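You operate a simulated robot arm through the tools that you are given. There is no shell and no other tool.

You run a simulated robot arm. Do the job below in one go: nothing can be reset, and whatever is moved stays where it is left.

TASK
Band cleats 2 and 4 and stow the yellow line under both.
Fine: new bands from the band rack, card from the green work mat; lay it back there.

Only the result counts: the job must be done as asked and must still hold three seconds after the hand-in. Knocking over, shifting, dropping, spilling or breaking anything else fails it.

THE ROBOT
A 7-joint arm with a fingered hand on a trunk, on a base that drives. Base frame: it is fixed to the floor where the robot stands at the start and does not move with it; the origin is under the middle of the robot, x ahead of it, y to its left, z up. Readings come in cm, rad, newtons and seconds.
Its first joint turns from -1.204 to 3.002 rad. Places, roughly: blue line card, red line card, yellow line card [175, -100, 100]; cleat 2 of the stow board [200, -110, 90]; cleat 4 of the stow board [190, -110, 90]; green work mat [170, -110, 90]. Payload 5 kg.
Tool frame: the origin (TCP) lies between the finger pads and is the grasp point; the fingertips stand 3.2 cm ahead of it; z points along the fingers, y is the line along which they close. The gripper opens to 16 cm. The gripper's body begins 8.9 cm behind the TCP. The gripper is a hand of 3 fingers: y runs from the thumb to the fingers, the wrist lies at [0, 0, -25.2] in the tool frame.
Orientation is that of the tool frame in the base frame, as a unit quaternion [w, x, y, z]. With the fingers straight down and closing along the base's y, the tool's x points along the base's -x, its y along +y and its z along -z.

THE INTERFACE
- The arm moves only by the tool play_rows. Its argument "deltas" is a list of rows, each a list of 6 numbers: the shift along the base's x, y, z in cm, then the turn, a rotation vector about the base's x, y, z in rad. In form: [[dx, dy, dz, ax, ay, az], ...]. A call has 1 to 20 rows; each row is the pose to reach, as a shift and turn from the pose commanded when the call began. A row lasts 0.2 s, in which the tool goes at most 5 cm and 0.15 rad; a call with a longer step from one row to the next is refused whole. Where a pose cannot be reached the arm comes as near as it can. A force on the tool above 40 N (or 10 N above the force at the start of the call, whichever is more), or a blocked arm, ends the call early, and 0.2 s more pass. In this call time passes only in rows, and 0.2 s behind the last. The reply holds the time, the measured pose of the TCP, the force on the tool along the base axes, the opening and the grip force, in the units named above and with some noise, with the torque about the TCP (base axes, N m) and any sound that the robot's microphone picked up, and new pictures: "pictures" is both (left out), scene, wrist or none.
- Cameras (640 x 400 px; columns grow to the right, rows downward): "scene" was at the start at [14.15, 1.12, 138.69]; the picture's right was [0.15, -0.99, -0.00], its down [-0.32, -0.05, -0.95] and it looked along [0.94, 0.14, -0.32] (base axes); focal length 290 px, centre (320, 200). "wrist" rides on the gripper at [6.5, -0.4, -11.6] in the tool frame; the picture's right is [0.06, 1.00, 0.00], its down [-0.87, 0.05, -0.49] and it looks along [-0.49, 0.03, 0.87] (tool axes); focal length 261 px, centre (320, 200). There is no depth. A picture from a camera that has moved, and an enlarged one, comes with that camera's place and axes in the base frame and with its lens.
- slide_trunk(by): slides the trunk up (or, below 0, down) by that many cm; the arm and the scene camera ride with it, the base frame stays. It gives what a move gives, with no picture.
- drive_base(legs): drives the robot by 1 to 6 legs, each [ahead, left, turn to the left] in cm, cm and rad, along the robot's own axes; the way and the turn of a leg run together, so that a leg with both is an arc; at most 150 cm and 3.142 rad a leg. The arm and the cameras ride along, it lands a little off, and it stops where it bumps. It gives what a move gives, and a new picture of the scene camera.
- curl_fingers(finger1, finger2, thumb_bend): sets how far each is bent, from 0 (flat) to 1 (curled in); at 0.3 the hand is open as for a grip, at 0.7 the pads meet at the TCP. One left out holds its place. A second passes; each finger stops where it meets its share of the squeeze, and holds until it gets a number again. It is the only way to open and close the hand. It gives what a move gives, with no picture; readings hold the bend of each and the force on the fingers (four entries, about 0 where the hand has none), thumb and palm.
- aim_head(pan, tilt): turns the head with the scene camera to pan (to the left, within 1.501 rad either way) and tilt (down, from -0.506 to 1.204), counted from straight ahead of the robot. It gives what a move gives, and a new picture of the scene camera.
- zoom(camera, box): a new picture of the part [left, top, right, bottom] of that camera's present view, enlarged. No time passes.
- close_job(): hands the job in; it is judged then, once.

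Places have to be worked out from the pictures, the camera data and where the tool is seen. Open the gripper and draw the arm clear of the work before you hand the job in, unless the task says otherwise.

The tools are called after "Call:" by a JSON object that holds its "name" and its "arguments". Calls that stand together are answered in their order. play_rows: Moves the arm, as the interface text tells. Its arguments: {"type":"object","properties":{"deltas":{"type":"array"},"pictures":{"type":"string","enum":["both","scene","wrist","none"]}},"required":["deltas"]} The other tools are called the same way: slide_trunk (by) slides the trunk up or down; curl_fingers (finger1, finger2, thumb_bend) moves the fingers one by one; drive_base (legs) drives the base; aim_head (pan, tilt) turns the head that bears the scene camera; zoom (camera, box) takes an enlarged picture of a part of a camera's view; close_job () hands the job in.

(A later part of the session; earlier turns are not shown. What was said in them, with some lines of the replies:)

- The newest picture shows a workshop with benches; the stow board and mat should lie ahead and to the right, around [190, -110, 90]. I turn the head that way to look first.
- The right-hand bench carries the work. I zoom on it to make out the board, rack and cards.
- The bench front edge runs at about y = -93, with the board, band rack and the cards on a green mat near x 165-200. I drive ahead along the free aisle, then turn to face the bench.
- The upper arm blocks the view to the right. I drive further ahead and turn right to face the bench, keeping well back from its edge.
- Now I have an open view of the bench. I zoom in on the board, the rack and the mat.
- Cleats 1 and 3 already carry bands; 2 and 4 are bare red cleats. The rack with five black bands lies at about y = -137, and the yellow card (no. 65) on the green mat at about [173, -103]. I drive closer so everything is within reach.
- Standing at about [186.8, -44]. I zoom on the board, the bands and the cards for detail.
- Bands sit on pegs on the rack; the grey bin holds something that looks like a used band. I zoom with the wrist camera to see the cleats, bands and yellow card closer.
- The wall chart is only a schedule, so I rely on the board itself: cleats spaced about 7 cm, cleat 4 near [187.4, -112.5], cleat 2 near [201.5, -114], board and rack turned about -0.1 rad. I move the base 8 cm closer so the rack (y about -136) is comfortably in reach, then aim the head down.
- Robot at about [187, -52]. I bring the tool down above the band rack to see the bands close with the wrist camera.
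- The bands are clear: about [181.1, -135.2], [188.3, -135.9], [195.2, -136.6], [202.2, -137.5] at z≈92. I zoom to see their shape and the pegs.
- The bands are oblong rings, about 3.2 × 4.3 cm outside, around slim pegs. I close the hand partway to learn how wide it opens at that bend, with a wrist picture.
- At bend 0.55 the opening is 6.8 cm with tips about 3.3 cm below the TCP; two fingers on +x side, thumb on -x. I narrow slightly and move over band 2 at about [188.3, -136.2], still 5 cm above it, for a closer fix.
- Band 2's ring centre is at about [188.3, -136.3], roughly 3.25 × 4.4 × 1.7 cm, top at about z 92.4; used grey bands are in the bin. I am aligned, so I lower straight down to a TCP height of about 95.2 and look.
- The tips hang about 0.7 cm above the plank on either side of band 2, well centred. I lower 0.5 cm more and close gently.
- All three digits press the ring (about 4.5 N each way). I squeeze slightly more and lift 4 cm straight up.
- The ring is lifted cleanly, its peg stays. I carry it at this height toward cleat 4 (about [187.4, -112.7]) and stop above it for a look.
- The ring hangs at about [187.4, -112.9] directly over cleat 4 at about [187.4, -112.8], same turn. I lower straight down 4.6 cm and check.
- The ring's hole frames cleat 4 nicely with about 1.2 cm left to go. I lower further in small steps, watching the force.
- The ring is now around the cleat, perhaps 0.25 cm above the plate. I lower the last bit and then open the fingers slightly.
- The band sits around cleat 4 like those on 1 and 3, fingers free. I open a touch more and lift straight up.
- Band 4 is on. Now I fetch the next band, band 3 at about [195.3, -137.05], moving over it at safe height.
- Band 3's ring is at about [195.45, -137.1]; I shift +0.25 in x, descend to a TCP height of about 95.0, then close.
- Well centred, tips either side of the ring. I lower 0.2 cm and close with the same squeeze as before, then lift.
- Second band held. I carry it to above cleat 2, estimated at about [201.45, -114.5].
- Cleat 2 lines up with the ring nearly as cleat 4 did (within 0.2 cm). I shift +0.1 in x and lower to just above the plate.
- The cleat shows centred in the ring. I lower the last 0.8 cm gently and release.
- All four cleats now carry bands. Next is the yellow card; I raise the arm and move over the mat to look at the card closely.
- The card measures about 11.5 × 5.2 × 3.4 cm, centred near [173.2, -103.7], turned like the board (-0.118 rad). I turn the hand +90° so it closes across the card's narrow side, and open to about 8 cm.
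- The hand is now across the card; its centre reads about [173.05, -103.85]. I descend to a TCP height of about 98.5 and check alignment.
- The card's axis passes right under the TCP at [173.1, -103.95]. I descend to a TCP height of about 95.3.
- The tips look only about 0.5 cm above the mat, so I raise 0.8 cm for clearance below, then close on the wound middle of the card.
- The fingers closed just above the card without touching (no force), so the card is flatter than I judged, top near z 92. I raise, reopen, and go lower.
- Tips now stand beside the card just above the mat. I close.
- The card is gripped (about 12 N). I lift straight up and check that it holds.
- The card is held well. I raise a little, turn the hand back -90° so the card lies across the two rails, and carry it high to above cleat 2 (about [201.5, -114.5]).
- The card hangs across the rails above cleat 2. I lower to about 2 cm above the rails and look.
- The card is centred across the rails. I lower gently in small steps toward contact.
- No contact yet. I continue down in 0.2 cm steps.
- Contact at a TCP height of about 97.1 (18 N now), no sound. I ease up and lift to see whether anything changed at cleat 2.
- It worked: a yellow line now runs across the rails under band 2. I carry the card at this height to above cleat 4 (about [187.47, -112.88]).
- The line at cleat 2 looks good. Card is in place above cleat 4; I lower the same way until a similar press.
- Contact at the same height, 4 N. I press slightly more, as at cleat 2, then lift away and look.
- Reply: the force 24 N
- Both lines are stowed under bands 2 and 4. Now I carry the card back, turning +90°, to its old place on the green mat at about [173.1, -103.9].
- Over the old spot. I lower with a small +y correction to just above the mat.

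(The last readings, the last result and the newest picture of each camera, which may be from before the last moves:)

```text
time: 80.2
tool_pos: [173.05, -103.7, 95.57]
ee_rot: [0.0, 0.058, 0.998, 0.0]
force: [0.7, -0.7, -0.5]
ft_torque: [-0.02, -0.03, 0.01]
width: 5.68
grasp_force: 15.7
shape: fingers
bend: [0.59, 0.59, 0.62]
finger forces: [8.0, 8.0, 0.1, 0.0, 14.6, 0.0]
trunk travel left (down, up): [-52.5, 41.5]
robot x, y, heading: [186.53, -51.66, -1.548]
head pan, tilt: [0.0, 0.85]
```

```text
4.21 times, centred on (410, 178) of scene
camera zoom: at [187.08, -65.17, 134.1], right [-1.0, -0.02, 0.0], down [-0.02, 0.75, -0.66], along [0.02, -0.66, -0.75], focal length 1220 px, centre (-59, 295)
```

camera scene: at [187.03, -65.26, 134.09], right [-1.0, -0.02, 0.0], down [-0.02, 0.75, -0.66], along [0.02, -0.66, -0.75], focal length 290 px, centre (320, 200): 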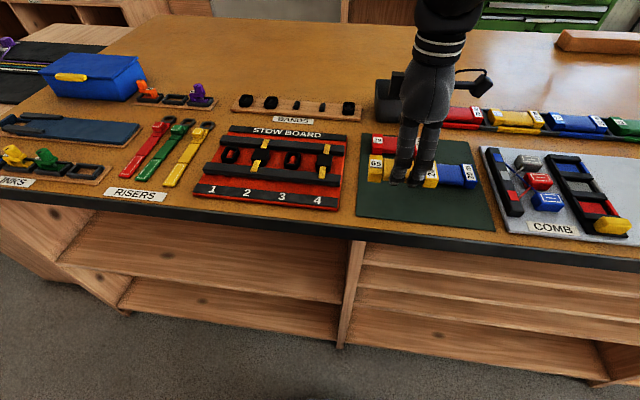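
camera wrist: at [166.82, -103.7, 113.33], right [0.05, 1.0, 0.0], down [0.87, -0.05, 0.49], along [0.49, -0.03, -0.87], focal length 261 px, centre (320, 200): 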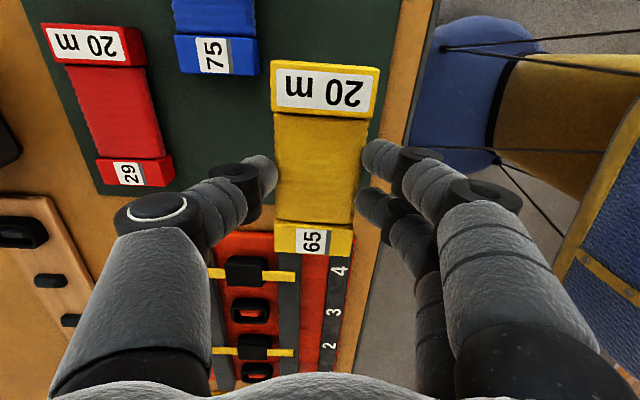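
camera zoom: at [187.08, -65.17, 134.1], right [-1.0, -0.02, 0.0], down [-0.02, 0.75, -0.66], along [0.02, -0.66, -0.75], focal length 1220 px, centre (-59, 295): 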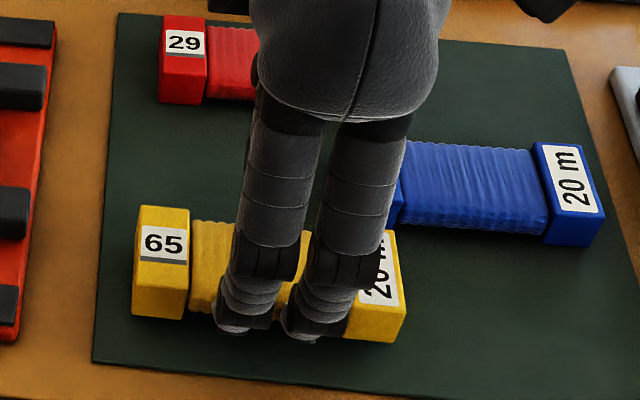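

About 0.4 cm remains. I set it down in small steps and watch the force.

Call:
{"name": "play_rows", "arguments": {"deltas": [[0, 0, -0.15, 0, 0, 0], [0, 0, -0.3, 0, 0, 0]], "pictures": "none"}}

Call:
{"name": "play_rows", "arguments": {"deltas": [[0, 0, -0.1, 0, 0, 0]], "pictures": "none"}}

```text
time: 80.8
tool_pos: [172.92, -103.68, 95.36]
ee_rot: [0.001, 0.059, 0.998, 0.0]
force: [-0.7, 0.2, -2.0]
ft_torque: [-0.03, -0.01, -0.02]
width: 5.71
grasp_force: 15.2
shape: fingers
bend: [0.59, 0.59, 0.62]
finger forces: [8.0, 8.1, 0.0, 0.1, 14.5, 0.0]
trunk travel left (down, up): [-52.5, 41.5]
robot x, y, heading: [187.02, -52.09, -1.544]
head pan, tilt: [0.0, 0.85]
```

```text
time: 81.2
tool_pos: [173.04, -103.73, 95.27]
ee_rot: [-0.001, 0.058, 0.998, 0.0]
force: [0.9, -0.8, -1.4]
ft_torque: [0.02, -0.03, -0.02]
width: 5.7
grasp_force: 15.7
shape: fingers
bend: [0.59, 0.59, 0.62]
finger forces: [8.0, 8.0, 0.1, 0.1, 14.5, 0.0]
trunk travel left (down, up): [-52.5, 41.5]
robot x, y, heading: [186.85, -51.94, -1.545]
head pan, tilt: [0.0, 0.85]
```

Still no contact force. I go down another 0.1–0.2 cm.

Call:
{"name": "play_rows", "arguments": {"deltas": [[0, 0, -0.12, 0, 0, 0]], "pictures": "none"}}

Call:
{"name": "play_rows", "arguments": {"deltas": [[0, 0, -0.08, 0, 0, 0]], "pictures": "none"}}

Call:
{"name": "zoom", "arguments": {"camera": "scene", "box": [340, 130, 480, 225]}}

```text
time: 81.6
tool_pos: [172.97, -103.73, 95.17]
ee_rot: [0.0, 0.058, 0.998, 0.0]
force: [0.1, -0.2, -0.8]
ft_torque: [0.0, 0.0, -0.03]
width: 5.7
grasp_force: 15.5
shape: fingers
bend: [0.59, 0.59, 0.62]
finger forces: [7.9, 8.0, 0.1, 0.0, 14.6, 0.0]
trunk travel left (down, up): [-52.5, 41.5]
robot x, y, heading: [186.51, -52.02, -1.546]
head pan, tilt: [0.0, 0.85]
```

```text
time: 82.0
tool_pos: [173.01, -103.7, 95.13]
ee_rot: [0.0, 0.059, 0.998, 0.0]
force: [0.1, -0.2, 0.3]
ft_torque: [-0.04, 0.0, 0.01]
width: 5.7
grasp_force: 15.4
shape: fingers
bend: [0.59, 0.59, 0.62]
finger forces: [7.9, 8.0, 0.0, 0.1, 15.0, 0.0]
trunk travel left (down, up): [-52.5, 41.5]
robot x, y, heading: [186.89, -52.43, -1.551]
head pan, tilt: [0.0, 0.85]
```

```text
4.21 times, centred on (410, 178) of scene
camera zoom: at [187.07, -65.17, 134.1], right [-1.0, -0.02, 0.0], down [-0.02, 0.75, -0.66], along [0.02, -0.66, -0.75], focal length 1220 px, centre (-59, 295)
```

zoom: 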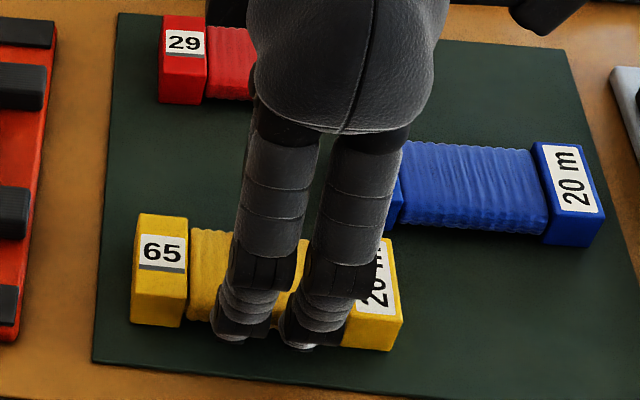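

The card shows at its old picture position and the force turned slightly positive, so it rests on the mat. I open the fingers and lift away.

Call:
{"name": "curl_fingers", "arguments": {"finger1": 0.55, "finger2": 0.55, "thumb_bend": 0.55}}

Call:
{"name": "curl_fingers", "arguments": {"finger1": 0.535, "finger2": 0.535, "thumb_bend": 0.535}}

Call:
{"name": "play_rows", "arguments": {"deltas": [[0, 0, 0.8, 0, 0, 0], [0, 0, 2, 0, 0, 0], [0, 0, 4, 0, 0, 0], [0, 0, 7, 0, 0, 0], [0, 0, 11, 0, 0, 0]], "pictures": "both"}}

Call:
{"name": "zoom", "arguments": {"camera": "scene", "box": [340, 110, 500, 225]}}

```text
time: 83.0
tool_pos: [173.05, -103.72, 95.1]
ee_rot: [0.0, 0.059, 0.998, -0.001]
force: [0.3, 1.1, -0.3]
ft_torque: [0.0, -0.02, 0.0]
width: 6.65
grasp_force: 0.2
shape: fingers
bend: [0.55, 0.55, 0.55]
finger forces: [0.0, 0.0, 0.0, 0.0, 0.0, 0.1]
trunk travel left (down, up): [-52.5, 41.5]
robot x, y, heading: [187.29, -52.24, -1.544]
head pan, tilt: [0.0, 0.85]
```

```text
time: 84.0
tool_pos: [173.04, -103.88, 95.16]
ee_rot: [0.0, 0.058, 0.998, 0.001]
force: [-0.4, 1.1, -0.7]
ft_torque: [0.04, -0.04, 0.0]
width: 7.43
grasp_force: 0.0
shape: fingers
bend: [0.53, 0.53, 0.53]
finger forces: [0.0, 0.0, 0.0, 0.0, 0.0, 0.1]
trunk travel left (down, up): [-52.5, 41.5]
robot x, y, heading: [186.54, -51.91, -1.545]
head pan, tilt: [0.0, 0.85]
```

```text
time: 85.2
tool_pos: [172.92, -103.55, 106.17]
ee_rot: [0.0, 0.059, 0.998, 0.0]
force: [0.4, 0.5, -0.1]
ft_torque: [-0.03, 0.02, -0.03]
width: 7.46
grasp_force: 0.0
shape: fingers
bend: [0.53, 0.53, 0.53]
finger forces: [0.1, 0.1, 0.0, 0.0, 0.1, 0.0]
trunk travel left (down, up): [-52.5, 41.5]
robot x, y, heading: [186.67, -52.18, -1.545]
head pan, tilt: [0.0, 0.85]
camera scene: at [187.13, -65.06, 134.1], right [-1.0, -0.02, 0.0], down [-0.02, 0.75, -0.66], along [0.02, -0.66, -0.75], focal length 290 px, centre (320, 200)
camera wrist: at [166.68, -103.16, 117.74], right [0.05, 1.0, 0.0], down [0.87, -0.05, 0.49], along [0.49, -0.03, -0.87], focal length 261 px, centre (320, 200)
```

scene: 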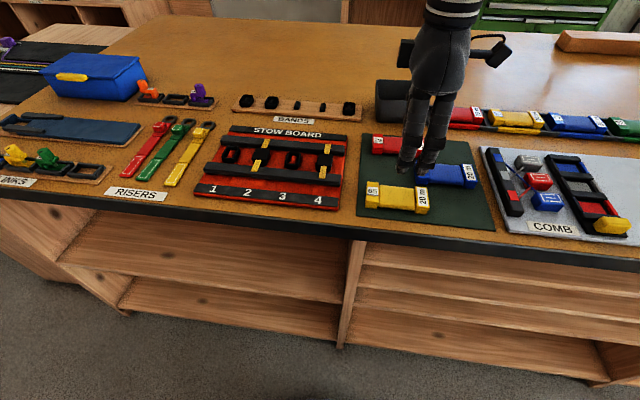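
wrist: 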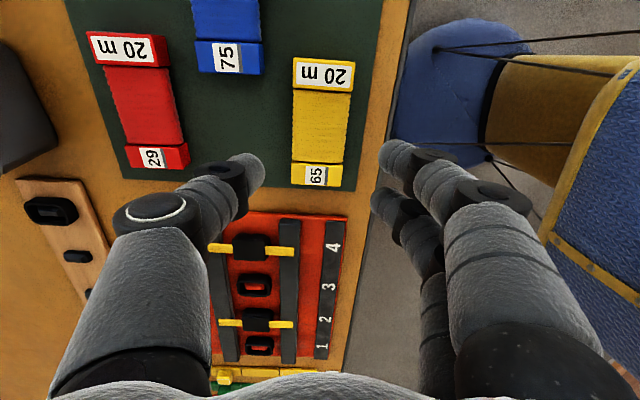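

```text
3.48 times, centred on (420, 168) of scene
camera zoom: at [187.13, -65.06, 134.1], right [-1.0, -0.02, 0.0], down [-0.02, 0.75, -0.66], along [0.02, -0.66, -0.75], focal length 1008 px, centre (-28, 313)
```

zoom: 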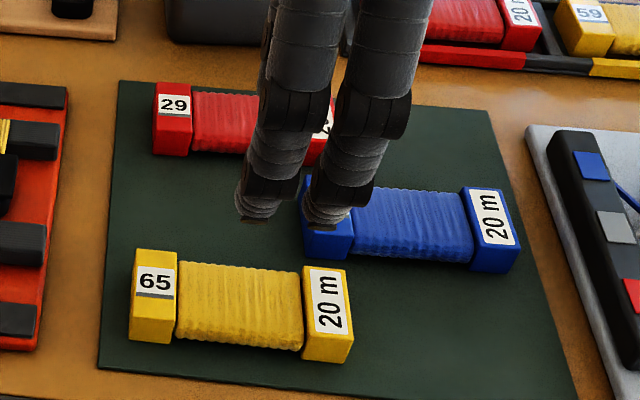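

The card lies flat on the mat. I raise the arm well up, turn the hand back to neutral and open it fully.

Call:
{"name": "play_rows", "arguments": {"deltas": [[0, 0, 3, 0, 0, 0], [0.5, -0.5, 6, 0, 0, -0.14], [1.5, -1, 9, 0, 0, -0.28], [3, -1.5, 12, 0, 0, -0.42], [5, -2, 14, 0, 0, -0.56], [7, -2.5, 15, 0, 0, -0.7], [9, -3, 15, 0, 0, -0.84], [11, -3.5, 15, 0, 0, -0.98], [13, -4, 15, 0, 0, -1.12], [15, -4.5, 15, 0, 0, -1.26], [16, -5, 15, 0, 0, -1.4]], "pictures": "none"}}

Call:
{"name": "curl_fingers", "arguments": {"finger1": 0.3, "finger2": 0.3, "thumb_bend": 0.3}}

Call:
{"name": "play_rows", "arguments": {"deltas": [[0, 0, 0, 0, 0, 0]], "pictures": "both"}}

Call:
{"name": "zoom", "arguments": {"camera": "scene", "box": [180, 80, 380, 215]}}

Call:
{"name": "zoom", "arguments": {"camera": "wrist", "box": [80, 0, 480, 250]}}

```text
time: 87.6
tool_pos: [189.05, -108.8, 121.19]
ee_rot: [0.0, 0.689, 0.725, 0.0]
force: [0.0, -0.6, 0.2]
ft_torque: [-0.02, 0.0, 0.01]
width: 7.43
grasp_force: 0.0
shape: fingers
bend: [0.53, 0.53, 0.53]
finger forces: [0.0, 0.0, 0.0, 0.0, 0.0, 0.1]
trunk travel left (down, up): [-52.5, 41.5]
robot x, y, heading: [187.2, -52.27, -1.544]
head pan, tilt: [0.0, 0.85]
```

```text
time: 88.6
tool_pos: [189.0, -108.67, 121.12]
ee_rot: [0.0, 0.687, 0.726, 0.001]
force: [-1.0, 0.2, 1.3]
ft_torque: [0.01, -0.01, 0.01]
width: 16.74
grasp_force: 0.0
shape: fingers
bend: [0.3, 0.3, 0.3]
finger forces: [0.0, 0.1, 0.1, 0.0, 0.0, 0.1]
trunk travel left (down, up): [-52.5, 41.5]
robot x, y, heading: [186.91, -52.21, -1.543]
head pan, tilt: [0.0, 0.85]
```

```text
time: 89.0
tool_pos: [189.07, -108.72, 121.12]
ee_rot: [0.0, 0.687, 0.726, 0.001]
force: [0.7, -0.5, 0.1]
ft_torque: [0.02, -0.01, 0.0]
width: 16.77
grasp_force: 0.0
shape: fingers
bend: [0.3, 0.3, 0.3]
finger forces: [0.1, 0.1, 0.0, 0.1, 0.1, 0.0]
trunk travel left (down, up): [-52.5, 41.5]
robot x, y, heading: [186.96, -52.02, -1.55]
head pan, tilt: [0.0, 0.85]
camera scene: at [187.08, -65.17, 134.1], right [-1.0, -0.02, 0.0], down [-0.02, 0.75, -0.66], along [0.02, -0.66, -0.75], focal length 290 px, centre (320, 200)
camera wrist: at [188.45, -102.18, 132.72], right [0.99, 0.12, 0.0], down [0.1, -0.87, 0.49], along [0.06, -0.49, -0.87], focal length 261 px, centre (320, 200)
```

scene: 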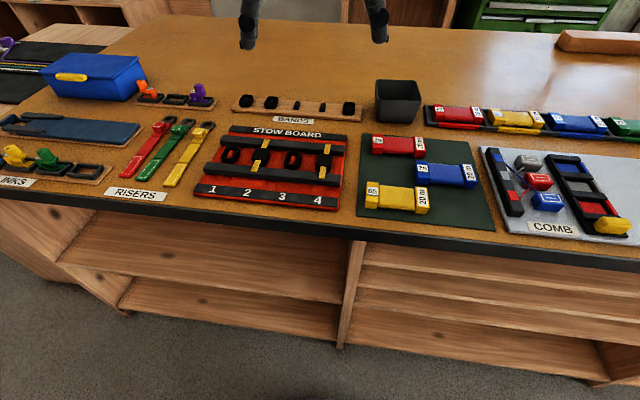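
wrist: 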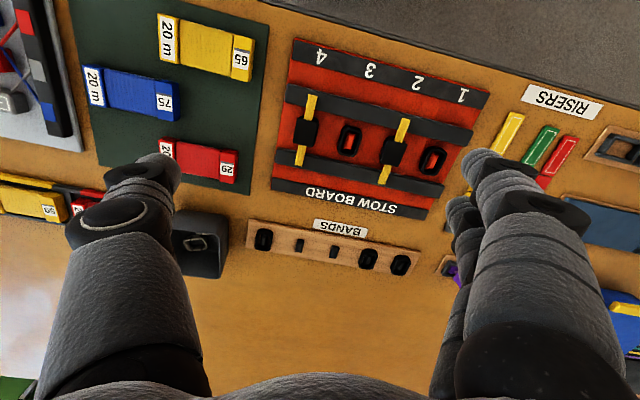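

```text
2.96 times, centred on (280, 148) of scene
camera zoom: at [187.08, -65.17, 134.1], right [-1.0, -0.02, 0.0], down [-0.02, 0.75, -0.66], along [0.02, -0.66, -0.75], focal length 858 px, centre (438, 356)
```

zoom: 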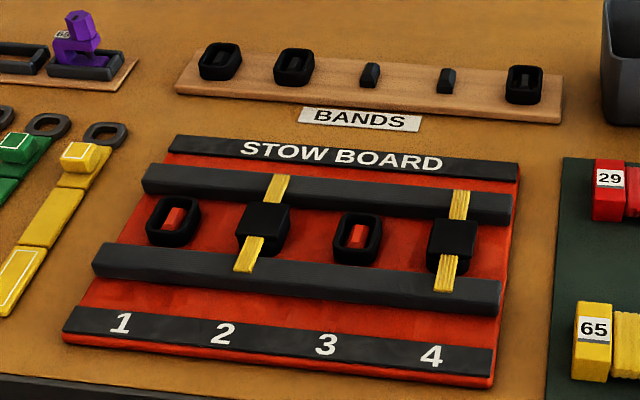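

```text
1.60 times, centred on (280, 125) of wrist
camera zoom: at [188.45, -102.18, 132.72], right [0.99, 0.12, 0.0], down [0.1, -0.87, 0.49], along [0.06, -0.49, -0.87], focal length 417 px, centre (384, 320)
```

zoom: 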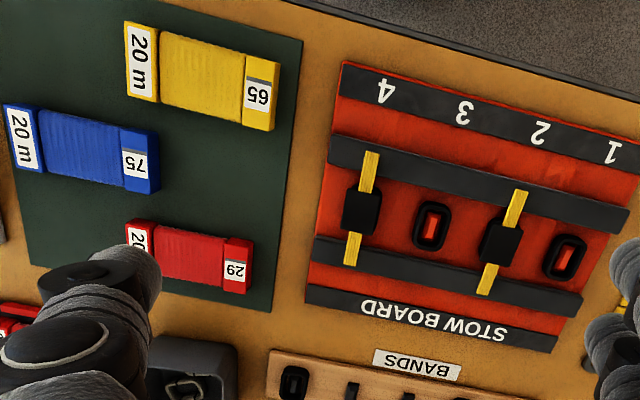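

Bands 2 and 4 hold the yellow line, cleats 1 and 3 are untouched, and the yellow card is back on the mat. I back the robot off so the arm is fully clear of the bench.

Call:
{"name": "drive_base", "arguments": {"legs": [[-40, 0, 0]]}}

Call:
{"name": "zoom", "arguments": {"camera": "scene", "box": [180, 40, 500, 240]}}

```text
time: 91.5
tool_pos: [188.06, -68.6, 121.15]
ee_rot: [0.0, 0.688, 0.726, -0.001]
force: [0.2, 0.1, 1.1]
ft_torque: [-0.02, -0.01, 0.0]
width: 16.75
grasp_force: 0.1
shape: fingers
bend: [0.3, 0.3, 0.3]
finger forces: [0.0, 0.0, 0.0, 0.1, 0.0, 0.0]
trunk travel left (down, up): [-52.5, 41.5]
robot x, y, heading: [186.13, -11.75, -1.546]
head pan, tilt: [0.0, 0.85]
camera scene: at [186.13, -24.99, 134.11], right [-1.0, -0.02, 0.0], down [-0.02, 0.75, -0.66], along [0.02, -0.66, -0.75], focal length 290 px, centre (320, 200)
```

scene: 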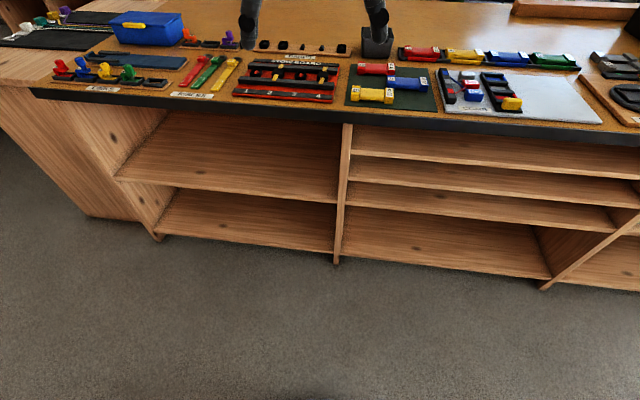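

```text
2.00 times, centred on (340, 140) of scene
camera zoom: at [186.13, -24.99, 134.11], right [-1.0, -0.02, 0.0], down [-0.02, 0.75, -0.66], along [0.02, -0.66, -0.75], focal length 579 px, centre (280, 320)
```

zoom: 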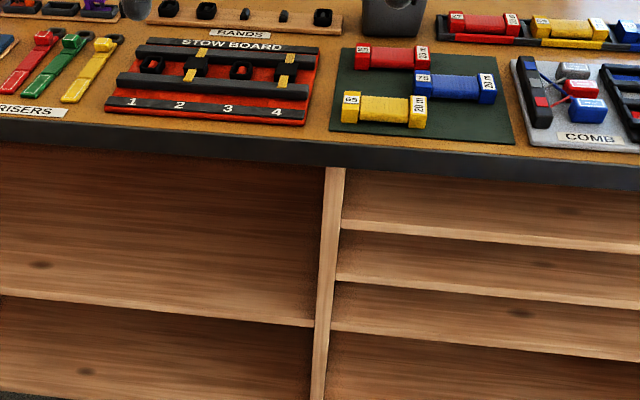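

The arm is clear, the hand is open, and the picture shows the yellow line under bands 2 and 4 with the card resting on the green mat. I hand the job in.

Call:
{"name": "close_job", "arguments": {}}

```text
The job is handed in.
```

The job is done and handed in. Cleats 2 and 4 each carry a new band from the rack, and the yellow line runs under both.

- **Bands:** I took the second and third bands, counting from the bin end of the rack. The bands already on cleats 1 and 3 were left alone.
- **Line:** I pressed the yellow card (no. 65) across the rails at cleat 2, then at cleat 4. The pictures show the line lying under each band.
- **Card:** It lies flat on the green work mat, within a few millimetres of where it started.

Nothing else on the bench was touched. The hand is open, and I backed the robot off so the arm is clear of the bench.
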